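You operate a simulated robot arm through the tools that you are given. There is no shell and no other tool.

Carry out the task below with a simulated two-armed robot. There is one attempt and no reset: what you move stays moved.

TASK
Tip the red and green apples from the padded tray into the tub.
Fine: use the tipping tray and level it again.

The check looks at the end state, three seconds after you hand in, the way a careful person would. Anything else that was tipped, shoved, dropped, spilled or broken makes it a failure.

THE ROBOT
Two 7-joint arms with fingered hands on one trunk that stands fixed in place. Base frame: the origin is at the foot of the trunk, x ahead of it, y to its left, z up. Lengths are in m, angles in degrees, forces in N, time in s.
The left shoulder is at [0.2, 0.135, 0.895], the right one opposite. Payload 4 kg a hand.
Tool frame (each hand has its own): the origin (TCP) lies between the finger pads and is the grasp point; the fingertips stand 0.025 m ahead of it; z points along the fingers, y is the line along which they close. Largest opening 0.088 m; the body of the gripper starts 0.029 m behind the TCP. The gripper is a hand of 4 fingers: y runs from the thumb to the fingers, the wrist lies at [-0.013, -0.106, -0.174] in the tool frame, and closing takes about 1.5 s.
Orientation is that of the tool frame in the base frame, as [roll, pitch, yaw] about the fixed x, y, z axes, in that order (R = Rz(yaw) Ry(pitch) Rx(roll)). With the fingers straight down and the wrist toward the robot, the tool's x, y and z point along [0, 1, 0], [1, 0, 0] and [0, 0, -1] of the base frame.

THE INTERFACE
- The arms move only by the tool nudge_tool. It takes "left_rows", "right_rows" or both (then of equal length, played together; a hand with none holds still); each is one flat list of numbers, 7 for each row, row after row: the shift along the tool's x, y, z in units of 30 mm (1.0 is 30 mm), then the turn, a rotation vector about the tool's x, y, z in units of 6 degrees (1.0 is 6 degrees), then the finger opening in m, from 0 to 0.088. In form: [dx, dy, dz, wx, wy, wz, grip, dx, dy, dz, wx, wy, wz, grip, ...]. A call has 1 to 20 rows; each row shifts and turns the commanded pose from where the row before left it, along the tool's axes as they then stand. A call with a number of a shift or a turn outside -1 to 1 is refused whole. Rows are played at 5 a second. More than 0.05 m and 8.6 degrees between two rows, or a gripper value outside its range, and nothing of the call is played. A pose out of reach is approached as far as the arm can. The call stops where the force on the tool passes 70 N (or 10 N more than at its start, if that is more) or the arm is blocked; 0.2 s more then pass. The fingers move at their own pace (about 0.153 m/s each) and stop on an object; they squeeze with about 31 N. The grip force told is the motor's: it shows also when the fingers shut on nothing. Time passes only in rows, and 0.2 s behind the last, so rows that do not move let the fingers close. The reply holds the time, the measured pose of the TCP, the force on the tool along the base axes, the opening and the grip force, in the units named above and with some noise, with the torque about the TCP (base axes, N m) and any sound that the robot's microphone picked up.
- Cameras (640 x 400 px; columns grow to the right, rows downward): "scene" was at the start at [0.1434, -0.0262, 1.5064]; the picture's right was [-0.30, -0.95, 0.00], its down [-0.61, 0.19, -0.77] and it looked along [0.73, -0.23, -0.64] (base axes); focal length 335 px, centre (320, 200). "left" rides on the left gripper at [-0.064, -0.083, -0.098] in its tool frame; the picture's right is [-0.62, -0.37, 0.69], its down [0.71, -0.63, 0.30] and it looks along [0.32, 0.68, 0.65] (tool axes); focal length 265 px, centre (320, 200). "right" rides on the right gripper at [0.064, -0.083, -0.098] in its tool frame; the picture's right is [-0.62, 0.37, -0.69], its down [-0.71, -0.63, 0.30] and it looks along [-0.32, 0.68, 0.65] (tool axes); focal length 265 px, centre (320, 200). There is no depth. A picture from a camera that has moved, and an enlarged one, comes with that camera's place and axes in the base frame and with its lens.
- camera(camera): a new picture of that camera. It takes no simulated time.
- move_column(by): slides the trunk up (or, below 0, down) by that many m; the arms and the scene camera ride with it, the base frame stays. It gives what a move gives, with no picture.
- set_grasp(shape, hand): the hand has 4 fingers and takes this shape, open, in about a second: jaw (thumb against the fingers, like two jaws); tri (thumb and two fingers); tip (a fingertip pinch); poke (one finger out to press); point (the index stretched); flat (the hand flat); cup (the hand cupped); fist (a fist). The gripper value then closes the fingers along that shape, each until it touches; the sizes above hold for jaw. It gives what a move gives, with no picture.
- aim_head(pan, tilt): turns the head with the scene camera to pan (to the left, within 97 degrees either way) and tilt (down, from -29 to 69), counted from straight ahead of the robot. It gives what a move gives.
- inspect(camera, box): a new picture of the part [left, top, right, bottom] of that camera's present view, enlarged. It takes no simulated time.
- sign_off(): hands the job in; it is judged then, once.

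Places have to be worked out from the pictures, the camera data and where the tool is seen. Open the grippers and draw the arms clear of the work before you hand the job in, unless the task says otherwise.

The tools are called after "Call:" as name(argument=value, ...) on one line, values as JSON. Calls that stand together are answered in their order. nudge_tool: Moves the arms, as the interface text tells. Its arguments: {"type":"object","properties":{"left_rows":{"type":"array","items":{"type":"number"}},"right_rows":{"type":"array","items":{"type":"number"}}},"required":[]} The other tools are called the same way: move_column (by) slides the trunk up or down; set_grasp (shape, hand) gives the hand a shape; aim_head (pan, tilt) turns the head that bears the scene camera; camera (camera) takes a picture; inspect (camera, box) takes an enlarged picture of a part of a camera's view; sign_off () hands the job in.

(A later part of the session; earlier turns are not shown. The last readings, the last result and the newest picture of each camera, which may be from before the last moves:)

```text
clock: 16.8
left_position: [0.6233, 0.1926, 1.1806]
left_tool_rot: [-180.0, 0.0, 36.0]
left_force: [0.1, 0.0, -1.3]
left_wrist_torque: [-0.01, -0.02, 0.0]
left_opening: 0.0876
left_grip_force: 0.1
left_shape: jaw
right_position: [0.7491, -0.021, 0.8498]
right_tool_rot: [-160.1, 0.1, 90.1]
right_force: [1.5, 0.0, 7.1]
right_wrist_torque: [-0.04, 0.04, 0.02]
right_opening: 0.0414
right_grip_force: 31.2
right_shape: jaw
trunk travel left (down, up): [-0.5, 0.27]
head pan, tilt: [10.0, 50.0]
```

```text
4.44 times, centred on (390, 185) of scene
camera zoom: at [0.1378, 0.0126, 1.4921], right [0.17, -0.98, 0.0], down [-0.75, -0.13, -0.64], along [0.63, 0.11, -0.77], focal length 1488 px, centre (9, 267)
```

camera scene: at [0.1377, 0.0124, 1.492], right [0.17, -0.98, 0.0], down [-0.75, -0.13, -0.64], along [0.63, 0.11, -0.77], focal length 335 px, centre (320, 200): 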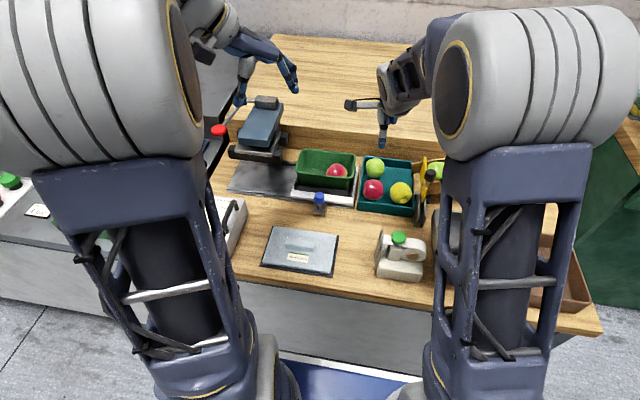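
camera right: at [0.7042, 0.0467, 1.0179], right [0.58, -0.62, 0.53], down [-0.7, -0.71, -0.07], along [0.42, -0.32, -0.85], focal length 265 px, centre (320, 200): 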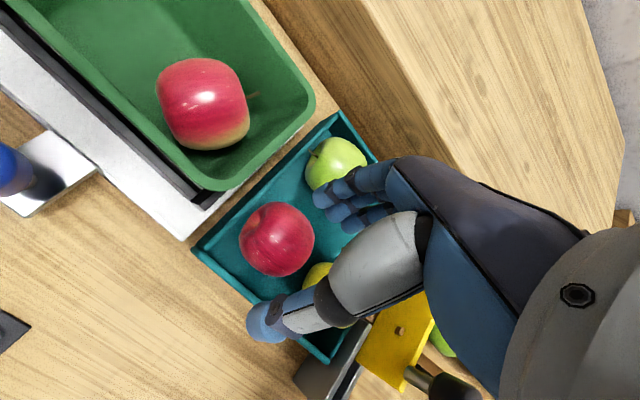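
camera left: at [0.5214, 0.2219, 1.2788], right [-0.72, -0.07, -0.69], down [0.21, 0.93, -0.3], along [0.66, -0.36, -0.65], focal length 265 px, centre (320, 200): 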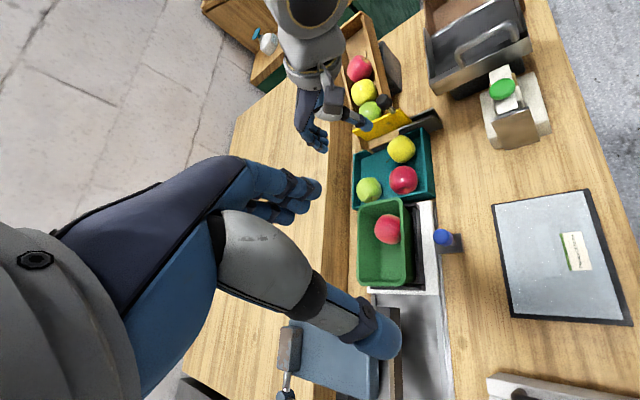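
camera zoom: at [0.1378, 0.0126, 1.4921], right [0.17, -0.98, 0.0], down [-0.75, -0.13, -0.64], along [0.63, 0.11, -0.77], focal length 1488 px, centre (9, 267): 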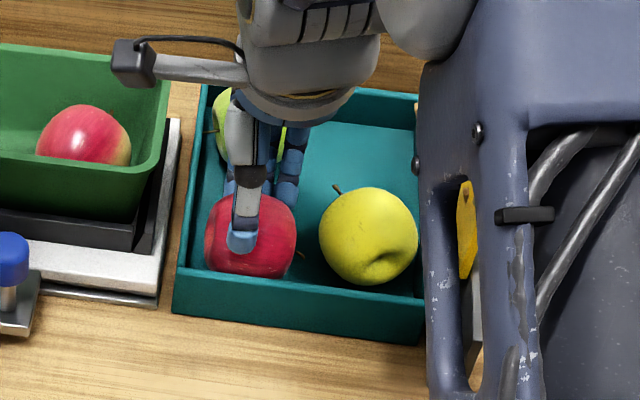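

The grip closed to 0.041 m, which is too high on the apple: the thumb is on its upper front and pressing down 7 N. I won't lift on that. I'll use this light clamp to ease the apple about 14 mm away from the front wall, then re-grasp lower.

Call:
nudge_tool(right_rows=[0, 0.135, -0.0845, 0, 0, 0, 0.04, 0, 0.135, -0.0845, 0, 0, 0, 0.04, 0, 0.135, -0.0845, 0, 0, 0, 0.04, 0, 0, 0, 0, 0, 0, 0.04])

Call:
inspect(camera="left", box=[330, 110, 440, 220])

Call:
inspect(camera="right", box=[190, 120, 400, 370])

Call:
inspect(camera="scene", box=[345, 140, 435, 230])

```text
clock: 17.8
left_position: [0.6226, 0.1924, 1.1795]
left_tool_rot: [180.0, 0.0, 36.0]
left_force: [0.3, 0.3, 0.5]
left_wrist_torque: [0.03, 0.0, 0.0]
left_opening: 0.0877
left_grip_force: 0.1
left_shape: jaw
right_position: [0.7637, -0.0217, 0.8513]
right_tool_rot: [-159.9, 0.0, 90.0]
right_force: [-0.2, -0.4, -1.0]
right_wrist_torque: [0.03, 0.0, -0.01]
right_opening: 0.0404
right_grip_force: 30.8
right_shape: jaw
trunk travel left (down, up): [-0.5, 0.27]
head pan, tilt: [10.0, 50.0]
```

```text
3.64 times, centred on (385, 165) of left
camera zoom: at [0.5217, 0.2223, 1.2785], right [-0.72, -0.07, -0.69], down [0.21, 0.93, -0.3], along [0.66, -0.36, -0.65], focal length 965 px, centre (84, 327)
```

zoom: 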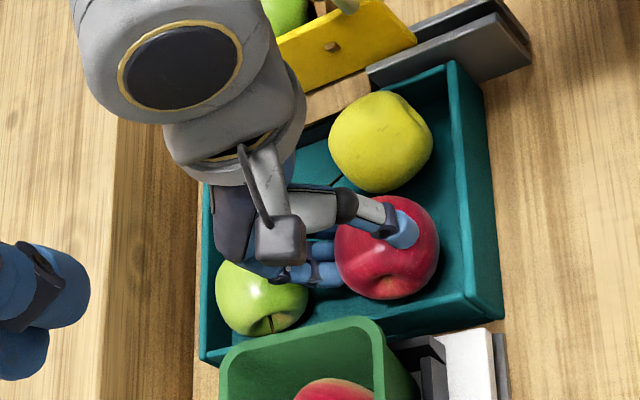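

```text
1.60 times, centred on (295, 245) of right
camera zoom: at [0.7187, 0.0426, 0.9723], right [0.58, -0.62, 0.52], down [-0.7, -0.71, -0.07], along [0.42, -0.32, -0.85], focal length 425 px, centre (360, 128)
```

zoom: 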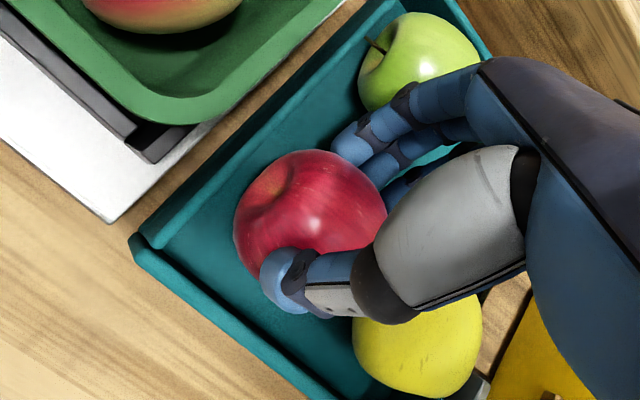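

```text
4.44 times, centred on (390, 185) of scene
camera zoom: at [0.138, 0.0126, 1.4919], right [0.17, -0.98, 0.0], down [-0.75, -0.13, -0.64], along [0.63, 0.11, -0.77], focal length 1488 px, centre (9, 267)
```

zoom: 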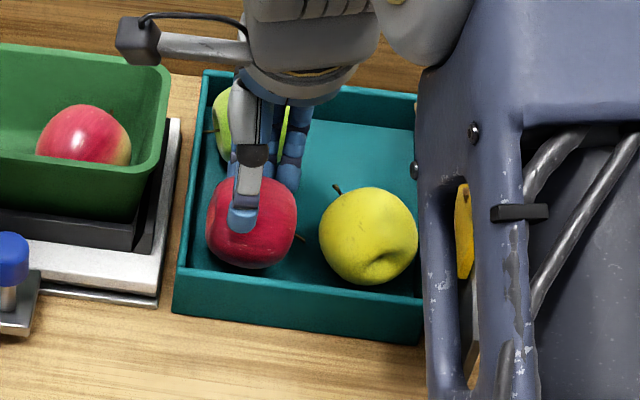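

The apple followed the hand and now has roughly 2 cm of room on both its front and back. From the tool-fixed right camera its centre is about 0.028 m ahead of the TCP, so the earlier grasp was about 12 mm too high. I'll open, back off upward along the tool axis and look again.

Call:
nudge_tool(right_rows=[0, 0, 0, 0, 0, 0, 0.05, 0, 0, 0, 0, 0, 0, 0.06, 0, 0, 0, 0, 0, 0, 0.066, 0, 0, 0, 0, 0, 0, 0.066, 0, 0, -0.4, 0, 0, 0, 0.066, 0, 0, -0.4, 0, 0, 0, 0.066, 0, 0, 0, 0, 0, 0, 0.066])

Call:
inspect(camera="left", box=[330, 110, 440, 220])

Call:
inspect(camera="right", box=[190, 120, 400, 370])

Call:
inspect(camera="scene", box=[345, 140, 435, 230])

```text
clock: 19.4
left_position: [0.6232, 0.1934, 1.1811]
left_tool_rot: [-179.9, -0.1, 36.1]
left_force: [0.3, -0.7, 0.0]
left_wrist_torque: [-0.01, 0.0, 0.0]
left_opening: 0.0878
left_grip_force: 0.0
left_shape: jaw
right_position: [0.771, -0.0222, 0.8755]
right_tool_rot: [-160.0, 0.0, 90.1]
right_force: [-0.1, -0.2, 0.5]
right_wrist_torque: [-0.02, -0.05, -0.01]
right_opening: 0.0658
right_grip_force: 0.0
right_shape: jaw
trunk travel left (down, up): [-0.5, 0.27]
head pan, tilt: [10.0, 50.0]
```

```text
3.64 times, centred on (385, 165) of left
camera zoom: at [0.5217, 0.2223, 1.2786], right [-0.72, -0.07, -0.69], down [0.21, 0.93, -0.3], along [0.66, -0.36, -0.65], focal length 965 px, centre (84, 327)
```

zoom: 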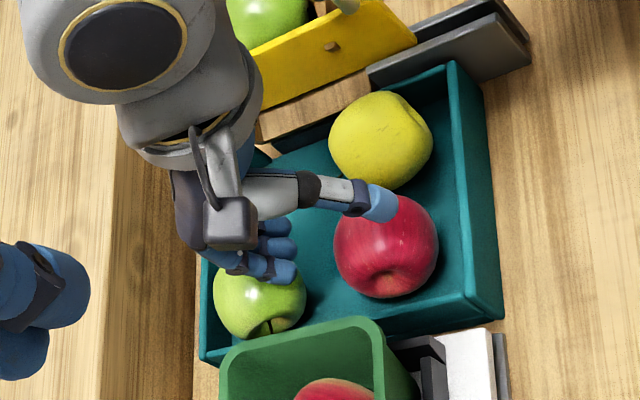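

```text
1.60 times, centred on (295, 245) of right
camera zoom: at [0.7267, 0.0419, 0.9945], right [0.58, -0.62, 0.52], down [-0.7, -0.72, -0.07], along [0.42, -0.32, -0.85], focal length 425 px, centre (360, 128)
```

zoom: 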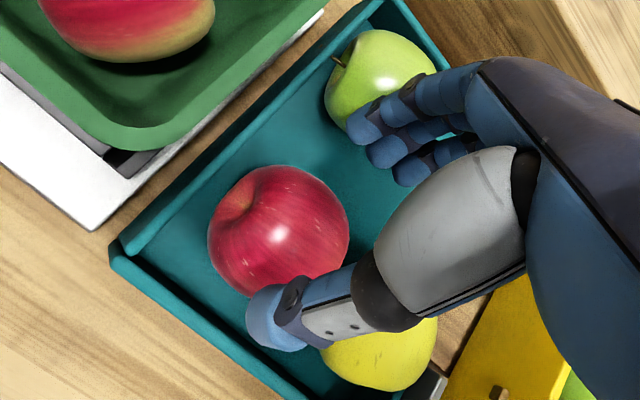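

```text
4.44 times, centred on (390, 185) of scene
camera zoom: at [0.138, 0.0126, 1.4919], right [0.17, -0.98, 0.0], down [-0.75, -0.13, -0.64], along [0.63, 0.11, -0.77], focal length 1488 px, centre (9, 267)
```

zoom: 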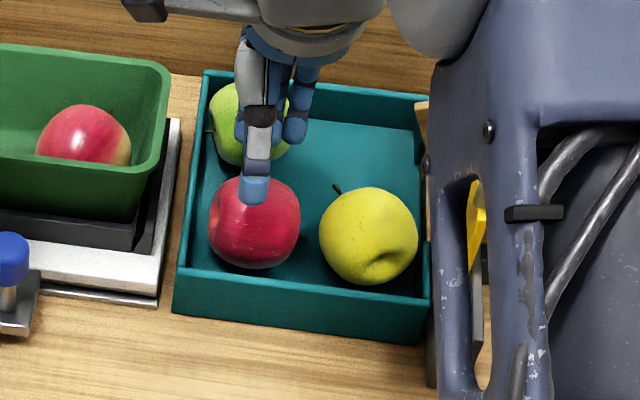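

Combining the cameras again, the red apple is at about (0.752, -0.028, 0.820), lower than I first assumed, and the thumb reaches about 1 cm deeper than the fingers. The green apple has more room in front of it, so I'll take green first. That also frees space for red. I'll raise the hand and tilt it the other way to look at green.

Call:
nudge_tool(right_rows=[0, -0.342, -0.94, 0, 0, 0, 0.066, 0, -0.342, -0.94, 0, 0, 0, 0.066, 0, 0, 0, -0.881, 0, 0, 0.066, 0, 0, 0, -0.881, 0, 0, 0.066, 0, 0, 0, -0.881, 0, 0, 0.066, 0, 0, 0, -0.881, 0, 0, 0.066, 0, 0, 0, -0.881, 0, 0, 0.066, 0, 0, 0, -0.881, 0, 0, 0.066, 0, 0, 0, -0.881, 0, 0, 0.066])

Call:
camera(camera="right")

Call:
inspect(camera="left", box=[330, 110, 440, 220])

Call:
inspect(camera="scene", box=[345, 140, 435, 230])

```text
clock: 21.4
left_position: [0.6232, 0.1932, 1.181]
left_tool_rot: [180.0, -0.1, 35.9]
left_force: [-0.2, -1.0, 0.8]
left_wrist_torque: [-0.01, 0.02, -0.03]
left_opening: 0.0875
left_grip_force: 0.1
left_shape: jaw
right_position: [0.7723, -0.0237, 0.934]
right_tool_rot: [162.8, 0.1, 90.0]
right_force: [-0.4, -0.3, 0.6]
right_wrist_torque: [0.02, 0.02, -0.02]
right_opening: 0.0656
right_grip_force: 0.0
right_shape: jaw
trunk travel left (down, up): [-0.5, 0.27]
head pan, tilt: [10.0, 50.0]
```

```text
taken
camera right: at [0.6623, 0.0418, 1.004], right [0.15, -0.62, 0.77], down [-0.51, -0.71, -0.48], along [0.85, -0.32, -0.42], focal length 265 px, centre (320, 200)
```

right: 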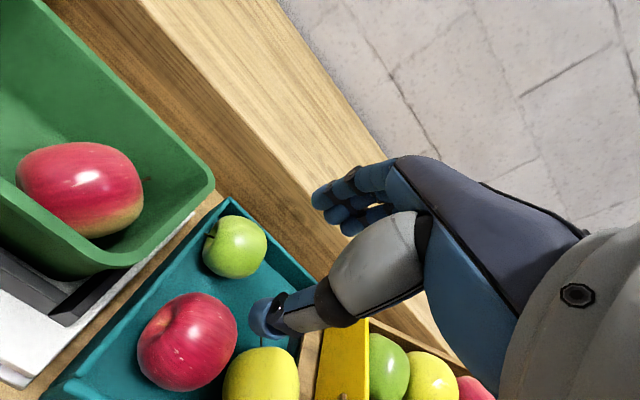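

```text
3.64 times, centred on (385, 165) of left
camera zoom: at [0.5217, 0.2222, 1.2786], right [-0.72, -0.07, -0.69], down [0.21, 0.93, -0.3], along [0.66, -0.36, -0.65], focal length 965 px, centre (84, 327)
```

zoom: 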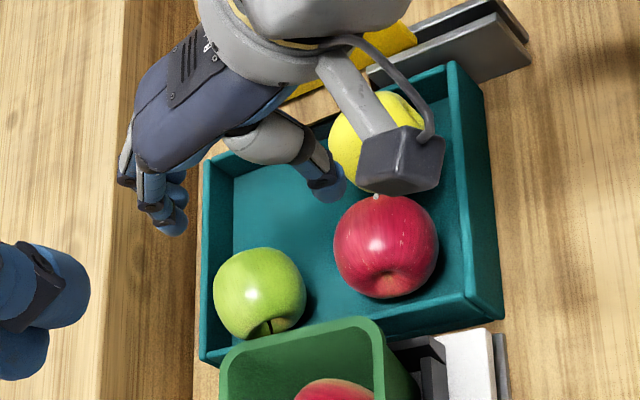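

```text
4.44 times, centred on (390, 185) of scene
camera zoom: at [0.138, 0.0126, 1.492], right [0.17, -0.98, 0.0], down [-0.75, -0.13, -0.64], along [0.63, 0.11, -0.77], focal length 1488 px, centre (9, 267)
```

zoom: 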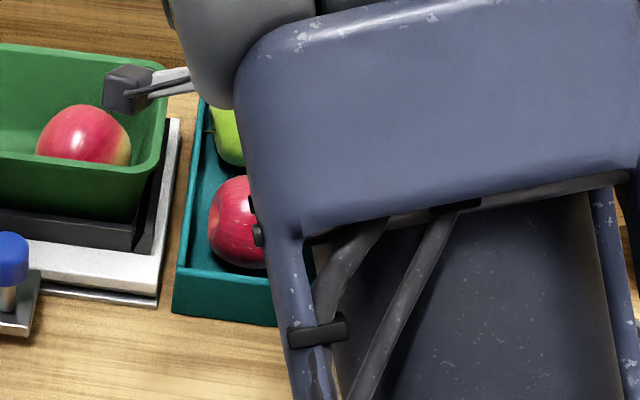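

Green comes out at about (0.833, -0.020, 0.822), with roughly 28 mm of free floor between it and red for the thumb. The three fingers should pass just over the back rim. I'll move above it at z≈0.90 and look.

Call:
nudge_tool(right_rows=[0.0856, 0.4667, 0.54, 0, 0, 0, 0.066, 0.0856, 0.4667, 0.54, 0, 0, 0, 0.066, 0.0856, 0.4667, 0.54, 0, 0, 0, 0.066, 0, 0, 0, 0, 0, 0, 0.066])

Call:
camera(camera="right")

Call:
inspect(camera="left", box=[330, 110, 440, 220])

```text
clock: 22.4
left_position: [0.6233, 0.1924, 1.1825]
left_tool_rot: [-180.0, -0.1, 36.0]
left_force: [0.8, -0.2, -0.2]
left_wrist_torque: [0.0, 0.0, -0.03]
left_opening: 0.0878
left_grip_force: 0.1
left_shape: jaw
right_position: [0.8257, -0.0144, 0.9008]
right_tool_rot: [163.0, 0.0, 90.1]
right_force: [-0.5, 0.9, -0.4]
right_wrist_torque: [0.04, 0.01, 0.0]
right_opening: 0.0656
right_grip_force: 0.1
right_shape: jaw
trunk travel left (down, up): [-0.5, 0.27]
head pan, tilt: [10.0, 50.0]
```

```text
taken
camera right: at [0.7166, 0.0499, 0.9707], right [0.15, -0.62, 0.77], down [-0.51, -0.72, -0.48], along [0.85, -0.32, -0.42], focal length 265 px, centre (320, 200)
```

right: 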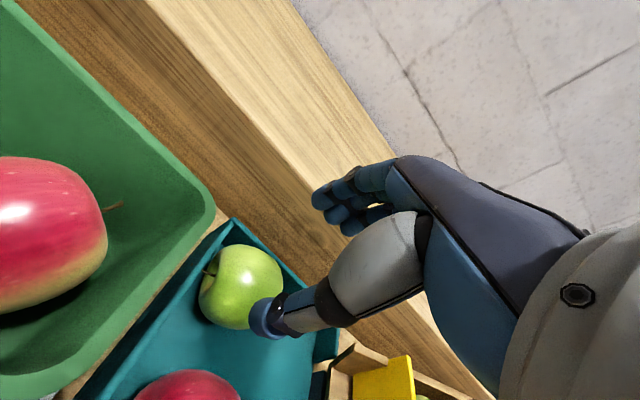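

```text
3.64 times, centred on (385, 165) of left
camera zoom: at [0.5216, 0.2223, 1.2786], right [-0.72, -0.07, -0.69], down [0.21, 0.93, -0.3], along [0.66, -0.36, -0.65], focal length 965 px, centre (84, 327)
```

zoom: 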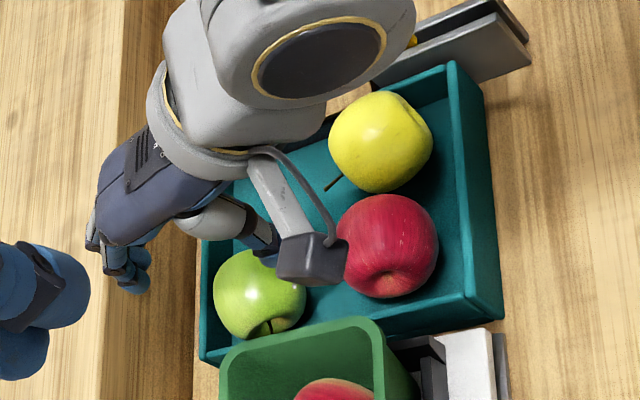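

Green is right under the hand at about (0.832, -0.018). I'll descend most of the way to z≈0.863 and check the rim and red clearance.

Call:
nudge_tool(right_rows=[0, -0.122, 0.398, 0, 0, 0, 0.066, 0, -0.122, 0.398, 0, 0, 0, 0.066, 0, -0.122, 0.398, 0, 0, 0, 0.066, 0, 0, 0, 0, 0, 0, 0.066])

Call:
inspect(camera="right", box=[120, 130, 400, 400])

Call:
inspect(camera="left", box=[330, 110, 440, 220])

Call:
inspect(camera="scene", box=[345, 140, 435, 230])

```text
clock: 23.4
left_position: [0.6228, 0.1931, 1.1812]
left_tool_rot: [-180.0, 0.1, 36.0]
left_force: [0.2, -0.6, -0.3]
left_wrist_torque: [-0.01, -0.02, -0.02]
left_opening: 0.0874
left_grip_force: 0.0
left_shape: jaw
right_position: [0.8255, -0.014, 0.8645]
right_tool_rot: [163.0, 0.0, 90.0]
right_force: [-0.7, 0.6, 0.5]
right_wrist_torque: [0.04, -0.04, 0.03]
right_opening: 0.0658
right_grip_force: 0.1
right_shape: jaw
trunk travel left (down, up): [-0.5, 0.27]
head pan, tilt: [10.0, 50.0]
```

```text
1.48 times, centred on (260, 265) of right
camera zoom: at [0.7166, 0.0497, 0.9326], right [0.15, -0.62, 0.77], down [-0.51, -0.71, -0.48], along [0.85, -0.32, -0.42], focal length 393 px, centre (409, 104)
```

zoom: 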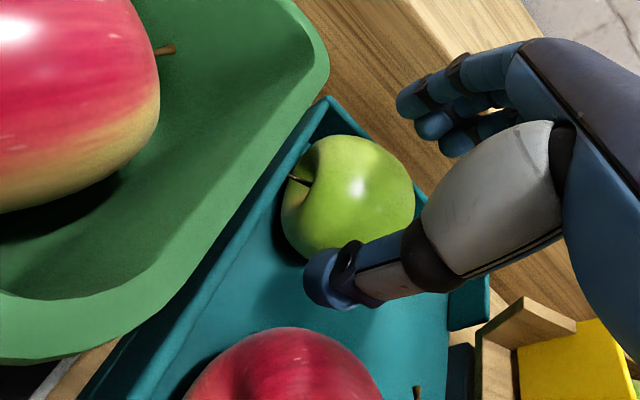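

```text
3.64 times, centred on (385, 165) of left
camera zoom: at [0.5217, 0.2223, 1.2786], right [-0.72, -0.07, -0.69], down [0.21, 0.93, -0.3], along [0.66, -0.36, -0.65], focal length 965 px, centre (84, 327)
```

zoom: 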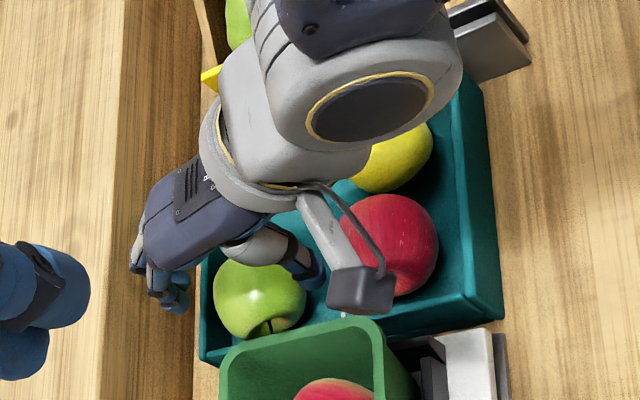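

```text
4.44 times, centred on (390, 185) of scene
camera zoom: at [0.138, 0.0126, 1.492], right [0.17, -0.98, 0.0], down [-0.75, -0.13, -0.64], along [0.63, 0.11, -0.77], focal length 1488 px, centre (9, 267)
```

zoom: 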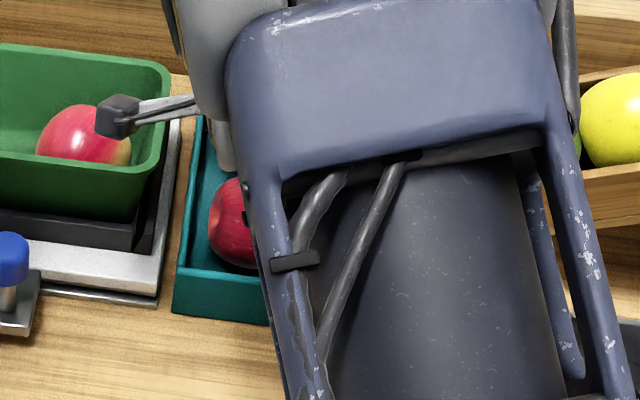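

The finger model matches the picture, with the fingers clear over the back rim and the thumb clear of red. I'll lower the last 21 mm to grasp height.

Call:
nudge_tool(right_rows=[0, -0.1023, 0.3347, 0, 0, 0, 0.066, 0, -0.1023, 0.3347, 0, 0, 0, 0.066, 0, 0, 0, 0, 0, 0, 0.066])

Call:
inspect(camera="right", box=[120, 130, 400, 400])

Call:
inspect(camera="left", box=[330, 110, 440, 220])

```text
clock: 24.2
left_position: [0.623, 0.1922, 1.1816]
left_tool_rot: [-180.0, 0.0, 36.0]
left_force: [0.4, -0.6, 0.3]
left_wrist_torque: [0.01, 0.0, 0.0]
left_opening: 0.0877
left_grip_force: 0.0
left_shape: jaw
right_position: [0.8252, -0.0141, 0.8425]
right_tool_rot: [163.0, 0.0, 90.0]
right_force: [-0.4, -0.9, -0.2]
right_wrist_torque: [0.03, -0.01, -0.01]
right_opening: 0.0656
right_grip_force: 0.1
right_shape: jaw
trunk travel left (down, up): [-0.5, 0.27]
head pan, tilt: [10.0, 50.0]
```

```text
1.48 times, centred on (260, 265) of right
camera zoom: at [0.7162, 0.05, 0.9115], right [0.15, -0.62, 0.77], down [-0.51, -0.71, -0.48], along [0.85, -0.32, -0.42], focal length 393 px, centre (409, 104)
```

zoom: 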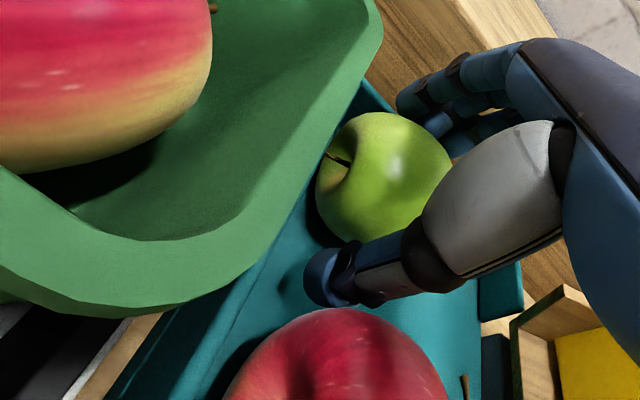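

```text
3.64 times, centred on (385, 165) of left
camera zoom: at [0.5216, 0.2223, 1.2786], right [-0.72, -0.07, -0.69], down [0.21, 0.93, -0.3], along [0.66, -0.36, -0.65], focal length 965 px, centre (84, 327)
```

zoom: 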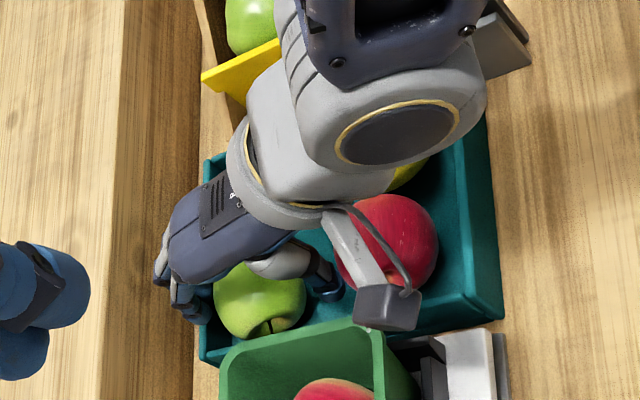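

By the tool-fixed camera, green's centre is about 22 mm ahead of the TCP and centred between thumb and fingers. That is the depth I want, so I'll close on it.

Call:
nudge_tool(right_rows=[0, 0, 0, 0, 0, 0, 0.06, 0, 0, 0, 0, 0, 0, 0.055, 0, 0, 0, 0, 0, 0, 0.05, 0, 0, 0, 0, 0, 0, 0.045, 0, 0, 0, 0, 0, 0, 0.045, 0, 0, 0, 0, 0, 0, 0.045])

Call:
inspect(camera="right", box=[120, 130, 400, 400])

Call:
inspect(camera="left", box=[330, 110, 440, 220])

```text
clock: 25.6
left_position: [0.6241, 0.193, 1.181]
left_tool_rot: [180.0, 0.0, 36.0]
left_force: [0.6, 0.4, 0.4]
left_wrist_torque: [-0.03, -0.02, 0.0]
left_opening: 0.0877
left_grip_force: 0.0
left_shape: jaw
right_position: [0.8253, -0.0144, 0.8425]
right_tool_rot: [162.9, 0.0, 90.1]
right_force: [0.8, -0.6, 4.5]
right_wrist_torque: [0.02, 0.0, -0.02]
right_opening: 0.0461
right_grip_force: 31.0
right_shape: jaw
trunk travel left (down, up): [-0.5, 0.27]
head pan, tilt: [10.0, 50.0]
```

```text
1.48 times, centred on (260, 265) of right
camera zoom: at [0.7162, 0.0501, 0.912], right [0.15, -0.62, 0.77], down [-0.51, -0.71, -0.48], along [0.85, -0.32, -0.42], focal length 393 px, centre (409, 104)
```

zoom: 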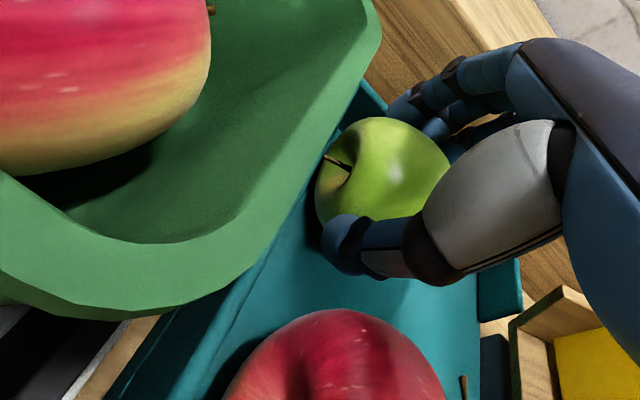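

```text
3.64 times, centred on (385, 165) of left
camera zoom: at [0.5215, 0.2223, 1.2787], right [-0.72, -0.07, -0.69], down [0.21, 0.93, -0.3], along [0.66, -0.36, -0.65], focal length 965 px, centre (84, 327)
```

zoom: 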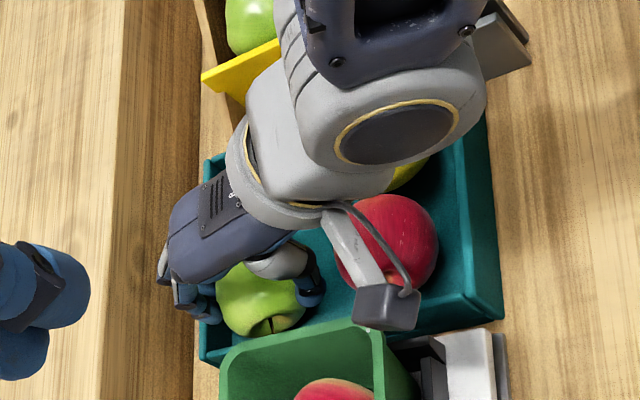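

The hand is holding green at 0.046 m with 31 N. I'll test-lift only 12 mm, still inside the padded tray, to see whether the apple comes up without slipping.

Call:
nudge_tool(right_rows=[0, 0.0585, -0.191, 0, 0, 0, 0.045, 0, 0.0585, -0.191, 0, 0, 0, 0.045, 0, 0, 0, 0, 0, 0, 0.045])

Call:
inspect(camera="right", box=[120, 130, 400, 400])

Call:
inspect(camera="left", box=[330, 110, 440, 220])

```text
clock: 26.4
left_position: [0.6231, 0.1936, 1.1805]
left_tool_rot: [180.0, 0.0, 36.0]
left_force: [0.6, -0.1, 0.6]
left_wrist_torque: [0.0, 0.0, 0.02]
left_opening: 0.0875
left_grip_force: 0.0
left_shape: jaw
right_position: [0.8259, -0.0143, 0.8549]
right_tool_rot: [163.0, 0.0, 90.1]
right_force: [-0.2, 0.1, -1.4]
right_wrist_torque: [0.0, 0.02, 0.01]
right_opening: 0.0457
right_grip_force: 31.7
right_shape: jaw
trunk travel left (down, up): [-0.5, 0.27]
head pan, tilt: [10.0, 50.0]
```

```text
1.48 times, centred on (260, 265) of right
camera zoom: at [0.7167, 0.0503, 0.9237], right [0.15, -0.62, 0.77], down [-0.51, -0.71, -0.47], along [0.84, -0.32, -0.43], focal length 393 px, centre (409, 104)
```

zoom: 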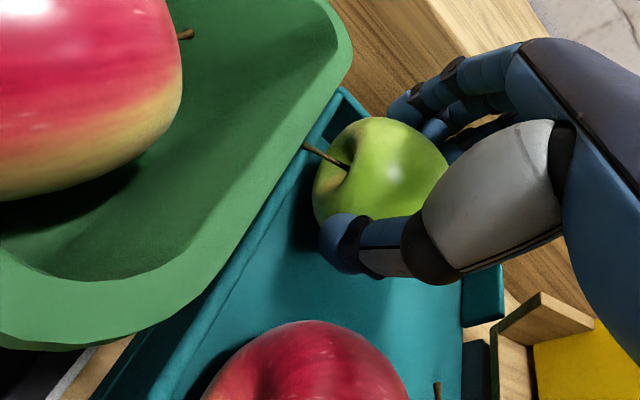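

```text
3.64 times, centred on (385, 165) of left
camera zoom: at [0.5217, 0.2223, 1.2785], right [-0.72, -0.07, -0.69], down [0.21, 0.93, -0.3], along [0.66, -0.36, -0.65], focal length 965 px, centre (84, 327)
```

zoom: 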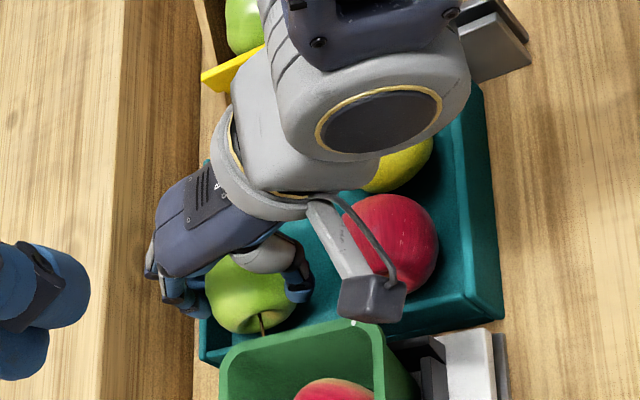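

The apple came up with the hand: the force shows about -1.4 N of weight, the opening is steady, and its place relative to the hand is unchanged. I'll lift another 5 cm over the padded tray and check again.

Call:
nudge_tool(right_rows=[0, 0.122, -0.398, 0, 0, 0, 0.045, 0, 0.122, -0.398, 0, 0, 0, 0.045, 0, 0.122, -0.398, 0, 0, 0, 0.045, 0, 0.122, -0.398, 0, 0, 0, 0.045, 0, 0, 0, 0, 0, 0, 0.045])

Call:
inspect(camera="right", box=[120, 130, 400, 400])

Call:
camera(camera="left")

Call:
camera(camera="scene")

```text
clock: 27.6
left_position: [0.6232, 0.1933, 1.1808]
left_tool_rot: [-180.0, 0.0, 36.0]
left_force: [-0.7, 0.2, -1.0]
left_wrist_torque: [0.02, 0.01, 0.0]
left_opening: 0.0879
left_grip_force: 0.1
left_shape: jaw
right_position: [0.8257, -0.0146, 0.9043]
right_tool_rot: [163.0, 0.0, 90.2]
right_force: [0.1, -0.3, -0.8]
right_wrist_torque: [0.02, 0.02, 0.01]
right_opening: 0.0458
right_grip_force: 31.2
right_shape: jaw
trunk travel left (down, up): [-0.5, 0.27]
head pan, tilt: [10.0, 50.0]
```

```text
1.48 times, centred on (260, 265) of right
camera zoom: at [0.7166, 0.0505, 0.9731], right [0.15, -0.62, 0.77], down [-0.51, -0.71, -0.48], along [0.85, -0.32, -0.43], focal length 393 px, centre (409, 104)
```

zoom: 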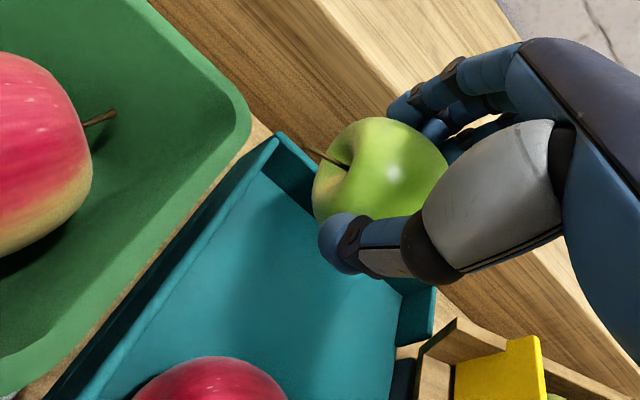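

```text
taken
camera left: at [0.5217, 0.2223, 1.2786], right [-0.72, -0.07, -0.69], down [0.21, 0.93, -0.3], along [0.66, -0.36, -0.65], focal length 265 px, centre (320, 200)
```

left: 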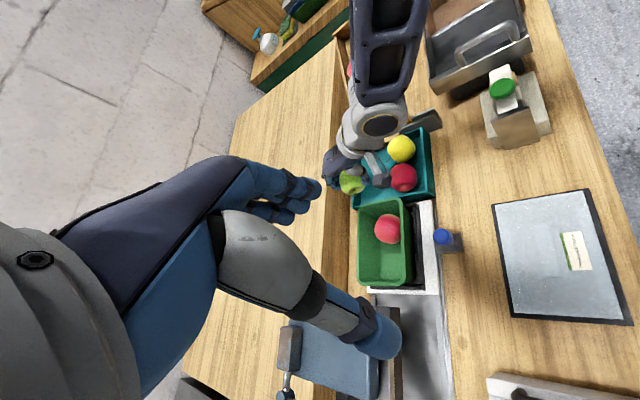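

```text
taken
camera scene: at [0.138, 0.0126, 1.4919], right [0.17, -0.98, 0.0], down [-0.75, -0.13, -0.64], along [0.63, 0.11, -0.77], focal length 335 px, centre (320, 200)
```

scene: 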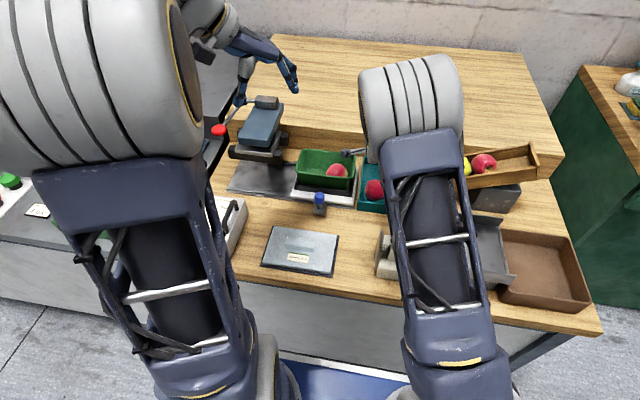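

Green is held steadily. I'll raise it to z≈1.03, bring the hand upright, then carry it back and to the right until it is over the tipping tray.

Call:
nudge_tool(right_rows=[0, 0.245, -0.803, 0, 0, 0, 0.045, 0, 0.245, -0.803, 0, 0, 0, 0.045, 0, 0.245, -0.803, 0, 0, 0, 0.045, 0, 0.245, -0.803, 0, 0, 0, 0.045, 0, 0.245, -0.803, 0, 0, 0, 0.045, 0, 0, 0, 0.708, 0, 0, 0.045, 0, 0, 0, 0.708, 0, 0, 0.045, 0, 0, 0, 0.708, 0, 0, 0.045, 0, 0, 0, 0.708, 0, 0, 0.045])

Call:
nudge_tool(right_rows=[-0.4, -1.0, 0, 0, 0, 0, 0.045, -0.4, -1.0, 0, 0, 0, 0, 0.045, -0.4, -1.0, 0, 0, 0, 0, 0.045, -0.4, -1.0, 0, 0, 0, 0, 0.045, -0.4, -1.0, 0, 0, 0, 0, 0.045])

Call:
camera(camera="left")

Call:
camera(camera="right")

Call:
camera(camera="scene")

```text
clock: 29.6
left_position: [0.6225, 0.1939, 1.1815]
left_tool_rot: [180.0, 0.0, 36.0]
left_force: [-0.4, 0.1, 0.0]
left_wrist_torque: [-0.02, -0.01, 0.0]
left_opening: 0.0878
left_grip_force: 0.0
left_shape: jaw
right_position: [0.8251, -0.0146, 1.0295]
right_tool_rot: [-180.0, 0.0, 90.2]
right_force: [0.2, -0.1, -1.6]
right_wrist_torque: [0.02, -0.01, -0.04]
right_opening: 0.0453
right_grip_force: 30.7
right_shape: jaw
trunk travel left (down, up): [-0.5, 0.27]
head pan, tilt: [10.0, 50.0]
```

```text
clock: 30.8
left_position: [0.623, 0.1936, 1.181]
left_tool_rot: [-179.9, -0.1, 36.1]
left_force: [-0.6, 0.0, 0.0]
left_wrist_torque: [0.0, 0.02, -0.01]
left_opening: 0.0877
left_grip_force: 0.0
left_shape: jaw
right_position: [0.6759, -0.0727, 1.0295]
right_tool_rot: [180.0, 0.0, 90.0]
right_force: [-0.7, 0.5, -1.2]
right_wrist_torque: [0.0, -0.01, 0.03]
right_opening: 0.0452
right_grip_force: 31.0
right_shape: jaw
trunk travel left (down, up): [-0.5, 0.27]
head pan, tilt: [10.0, 50.0]
```

```text
taken
camera left: at [0.5219, 0.2225, 1.2784], right [-0.72, -0.07, -0.69], down [0.21, 0.93, -0.3], along [0.66, -0.36, -0.65], focal length 265 px, centre (320, 200)
```

left: 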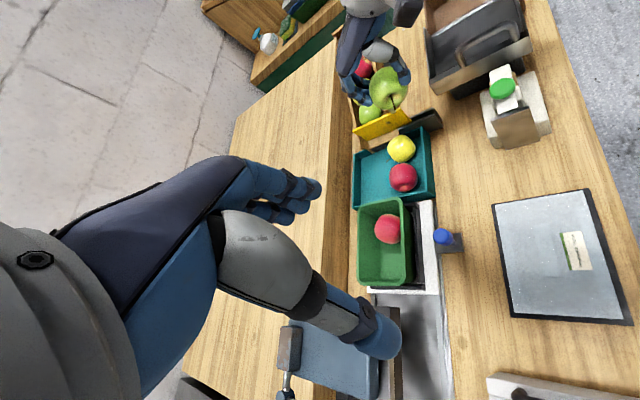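

```text
taken
camera right: at [0.5916, -0.0089, 1.1266], right [0.37, -0.62, 0.69], down [-0.63, -0.71, -0.3], along [0.68, -0.32, -0.65], focal length 265 px, centre (320, 200)
```

right: 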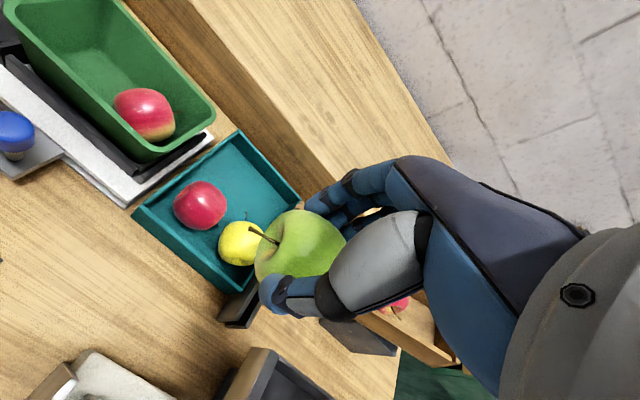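

```text
taken
camera scene: at [0.1382, 0.0128, 1.4919], right [0.17, -0.98, 0.0], down [-0.75, -0.13, -0.64], along [0.63, 0.11, -0.77], focal length 335 px, centre (320, 200)
```

scene: 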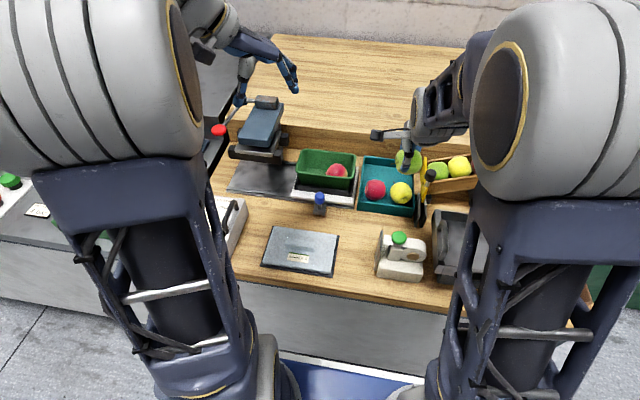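

Still held well. I'll continue on to above the tipping tray at about (0.58, -0.28, 1.03).

Call:
nudge_tool(right_rows=[-0.976, -0.456, 0, 0, 0, 0, 0.045, -0.976, -0.456, 0, 0, 0, 0, 0.045, -0.976, -0.456, 0, 0, 0, 0, 0.045, -0.976, -0.456, 0, 0, 0, 0, 0.045, -0.976, -0.456, 0, 0, 0, 0, 0.045, -0.976, -0.456, 0, 0, 0, 0, 0.045, -0.976, -0.456, 0, 0, 0, 0, 0.045, 0, 0, 0, 0, 0, 0, 0.045])

Call:
camera(camera="left")

Call:
camera(camera="right")

Call:
camera(camera="scene")

```text
clock: 32.6
left_position: [0.6231, 0.1936, 1.1808]
left_tool_rot: [-179.9, 0.0, 35.9]
left_force: [0.1, -0.3, 1.0]
left_wrist_torque: [-0.01, 0.02, 0.02]
left_opening: 0.0876
left_grip_force: 0.0
left_shape: jaw
right_position: [0.5765, -0.2777, 1.0301]
right_tool_rot: [180.0, -0.1, 90.1]
right_force: [-0.4, 0.4, -0.7]
right_wrist_torque: [0.0, -0.01, 0.0]
right_opening: 0.0448
right_grip_force: 30.8
right_shape: jaw
trunk travel left (down, up): [-0.5, 0.27]
head pan, tilt: [10.0, 50.0]
```

```text
taken
camera left: at [0.5217, 0.2223, 1.2786], right [-0.72, -0.07, -0.69], down [0.21, 0.93, -0.3], along [0.66, -0.36, -0.65], focal length 265 px, centre (320, 200)
```

left: 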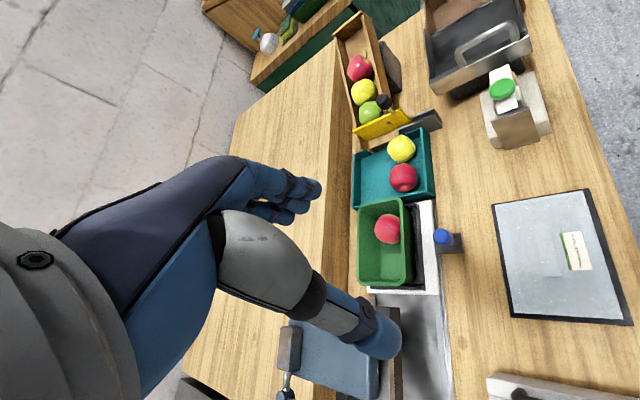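

```text
taken
camera right: at [0.4928, -0.2133, 1.1279], right [0.37, -0.62, 0.69], down [-0.63, -0.71, -0.3], along [0.68, -0.32, -0.65], focal length 265 px, centre (320, 200)
```

right: 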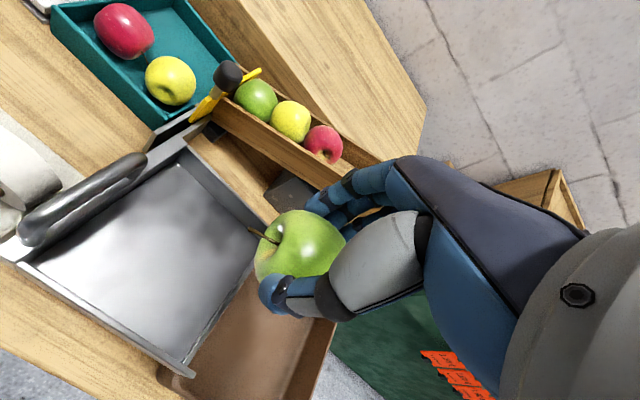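

```text
taken
camera scene: at [0.138, 0.0126, 1.4919], right [0.17, -0.98, 0.0], down [-0.75, -0.13, -0.64], along [0.63, 0.11, -0.77], focal length 335 px, centre (320, 200)
```

scene: 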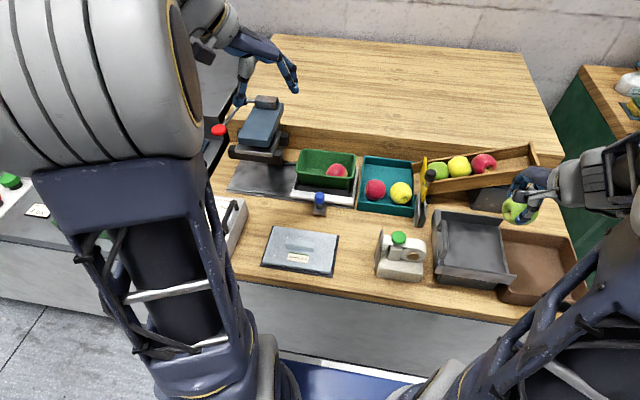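

The head view now shows the tipping tray and tub clearly with the hand above them. I'll zoom both cameras to fix the tray floor, walls and handle more precisely before lowering.

Call:
inspect(camera="right", box=[0, 120, 340, 400])

Call:
inspect(camera="scene", box=[425, 180, 595, 310])

Call:
inspect(camera="left", box=[410, 0, 560, 120])

```text
1.43 times, centred on (170, 260) of right
camera zoom: at [0.4928, -0.2133, 1.1279], right [0.37, -0.62, 0.69], down [-0.63, -0.71, -0.3], along [0.68, -0.32, -0.65], focal length 379 px, centre (534, 114)
```

zoom: 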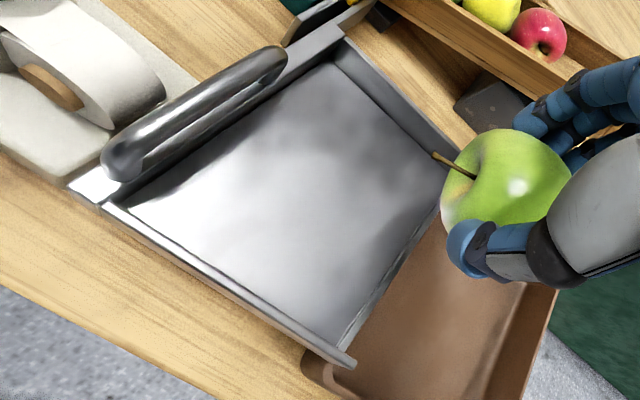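

```text
3.08 times, centred on (510, 245) of scene
camera zoom: at [0.138, 0.0126, 1.4919], right [0.17, -0.98, 0.0], down [-0.75, -0.13, -0.64], along [0.63, 0.11, -0.77], focal length 1030 px, centre (-265, 62)
```

zoom: 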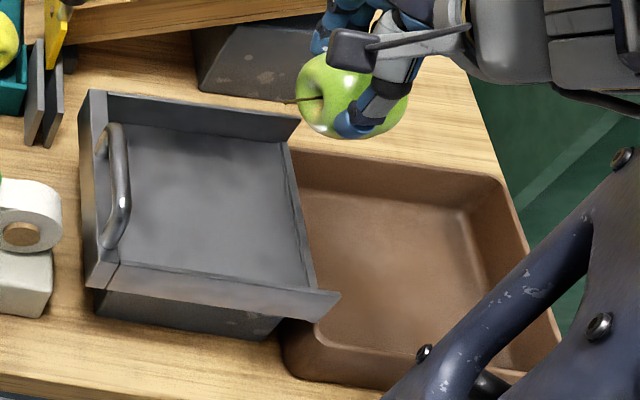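

```text
3.33 times, centred on (485, 60) of left
camera zoom: at [0.5217, 0.2223, 1.2786], right [-0.72, -0.07, -0.69], down [0.21, 0.93, -0.3], along [0.66, -0.36, -0.65], focal length 885 px, centre (-230, 667)
```

zoom: 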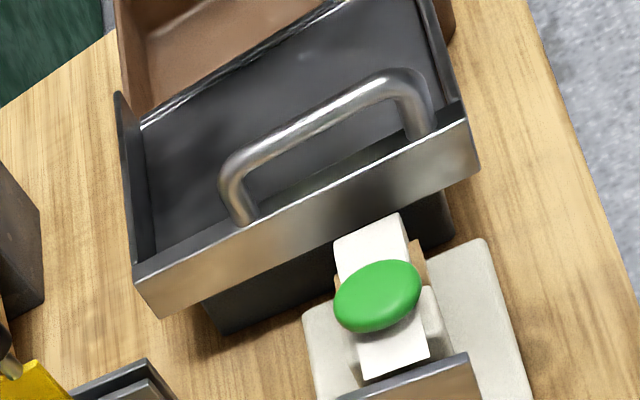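

The handle bar triangulates consistently from three cameras to x 0.525–0.597, y≈-0.173, z≈0.917. The tray's wall tops are at about 0.89 and its floor at about 0.865. I'll lower the green apple to z≈0.935 and then feel for the floor in small steps.

Call:
nudge_tool(right_rows=[0, 0, 0.79, 0, 0, 0, 0.045, 0, 0, 0.79, 0, 0, 0, 0.045, 0, 0, 0.79, 0, 0, 0, 0.045, 0, 0, 0.79, 0, 0, 0, 0.045])

Call:
inspect(camera="right", box=[0, 120, 400, 400])

Call:
inspect(camera="scene", box=[425, 180, 595, 310])

```text
clock: 33.6
left_position: [0.6232, 0.1932, 1.18]
left_tool_rot: [-179.9, 0.0, 36.0]
left_force: [0.2, 0.6, 0.8]
left_wrist_torque: [0.01, -0.02, -0.02]
left_opening: 0.088
left_grip_force: 0.0
left_shape: jaw
right_position: [0.5786, -0.2769, 0.9352]
right_tool_rot: [180.0, 0.0, 90.0]
right_force: [-0.2, -0.8, -1.2]
right_wrist_torque: [0.01, 0.0, 0.01]
right_opening: 0.0449
right_grip_force: 31.2
right_shape: jaw
trunk travel left (down, up): [-0.5, 0.27]
head pan, tilt: [10.0, 50.0]
```

```text
1.43 times, centred on (200, 260) of right
camera zoom: at [0.4953, -0.2129, 1.033], right [0.37, -0.62, 0.69], down [-0.63, -0.71, -0.3], along [0.68, -0.32, -0.65], focal length 379 px, centre (491, 114)
```

zoom: 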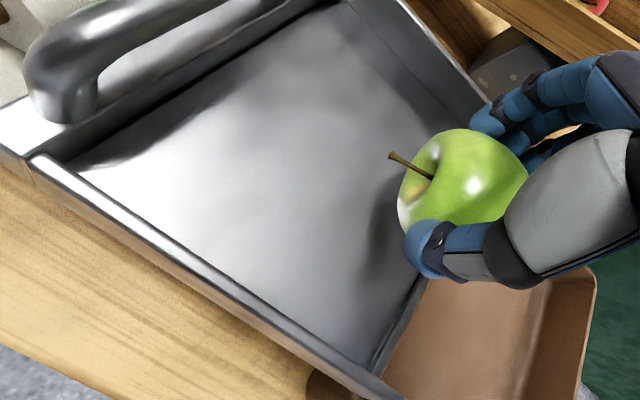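

```text
3.08 times, centred on (510, 245) of scene
camera zoom: at [0.1378, 0.0126, 1.492], right [0.17, -0.98, 0.0], down [-0.75, -0.13, -0.64], along [0.63, 0.11, -0.77], focal length 1030 px, centre (-265, 62)
```

zoom: 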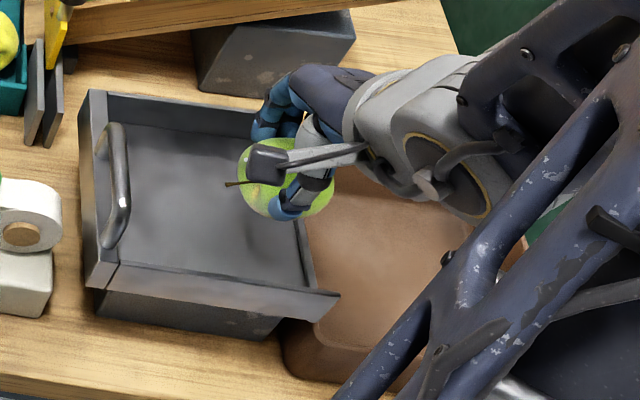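

The apple hangs over the right part of the tray, about 3 cm in from the open edge, which leaves room for red. I'll lower in small steps and watch the vertical force.

Call:
nudge_tool(right_rows=[0, 0, 0.167, 0, 0, 0, 0.045, 0, 0, 0.167, 0, 0, 0, 0.045, 0, 0, 0.167, 0, 0, 0, 0.045])

Call:
nudge_tool(right_rows=[0, 0, 0.1, 0, 0, 0, 0.045])

Call:
inspect(camera="right", box=[150, 150, 400, 400])

```text
clock: 34.4
left_position: [0.6228, 0.1935, 1.1813]
left_tool_rot: [179.9, 0.0, 36.0]
left_force: [-0.2, -0.9, -0.4]
left_wrist_torque: [0.02, 0.03, 0.03]
left_opening: 0.0875
left_grip_force: 0.1
left_shape: jaw
right_position: [0.5801, -0.279, 0.92]
right_tool_rot: [-180.0, -0.1, 90.2]
right_force: [-0.2, 0.3, -0.9]
right_wrist_torque: [0.01, -0.01, 0.0]
right_opening: 0.0448
right_grip_force: 31.0
right_shape: jaw
trunk travel left (down, up): [-0.5, 0.27]
head pan, tilt: [10.0, 50.0]
```

```text
clock: 34.8
left_position: [0.6224, 0.1931, 1.1803]
left_tool_rot: [180.0, 0.0, 36.0]
left_force: [0.9, 1.2, 0.2]
left_wrist_torque: [-0.01, -0.03, 0.01]
left_opening: 0.0876
left_grip_force: 0.1
left_shape: jaw
right_position: [0.5786, -0.2785, 0.9168]
right_tool_rot: [-180.0, 0.1, 90.1]
right_force: [-0.4, -0.4, -1.1]
right_wrist_torque: [0.01, 0.01, 0.03]
right_opening: 0.0447
right_grip_force: 31.6
right_shape: jaw
trunk travel left (down, up): [-0.5, 0.27]
head pan, tilt: [10.0, 50.0]
```

```text
1.60 times, centred on (275, 275) of right
camera zoom: at [0.4959, -0.2147, 1.0149], right [0.37, -0.62, 0.69], down [-0.63, -0.72, -0.3], along [0.68, -0.32, -0.65], focal length 425 px, centre (392, 80)
```

zoom: 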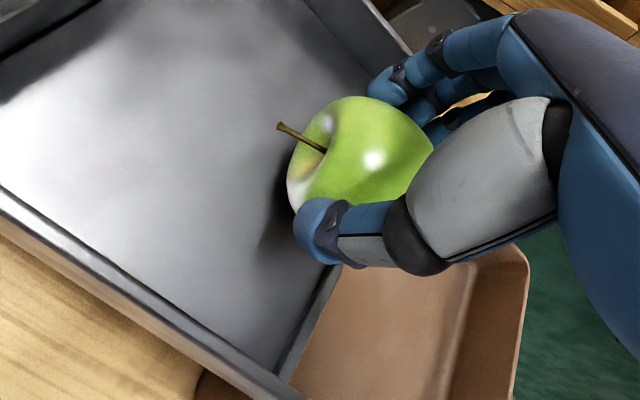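

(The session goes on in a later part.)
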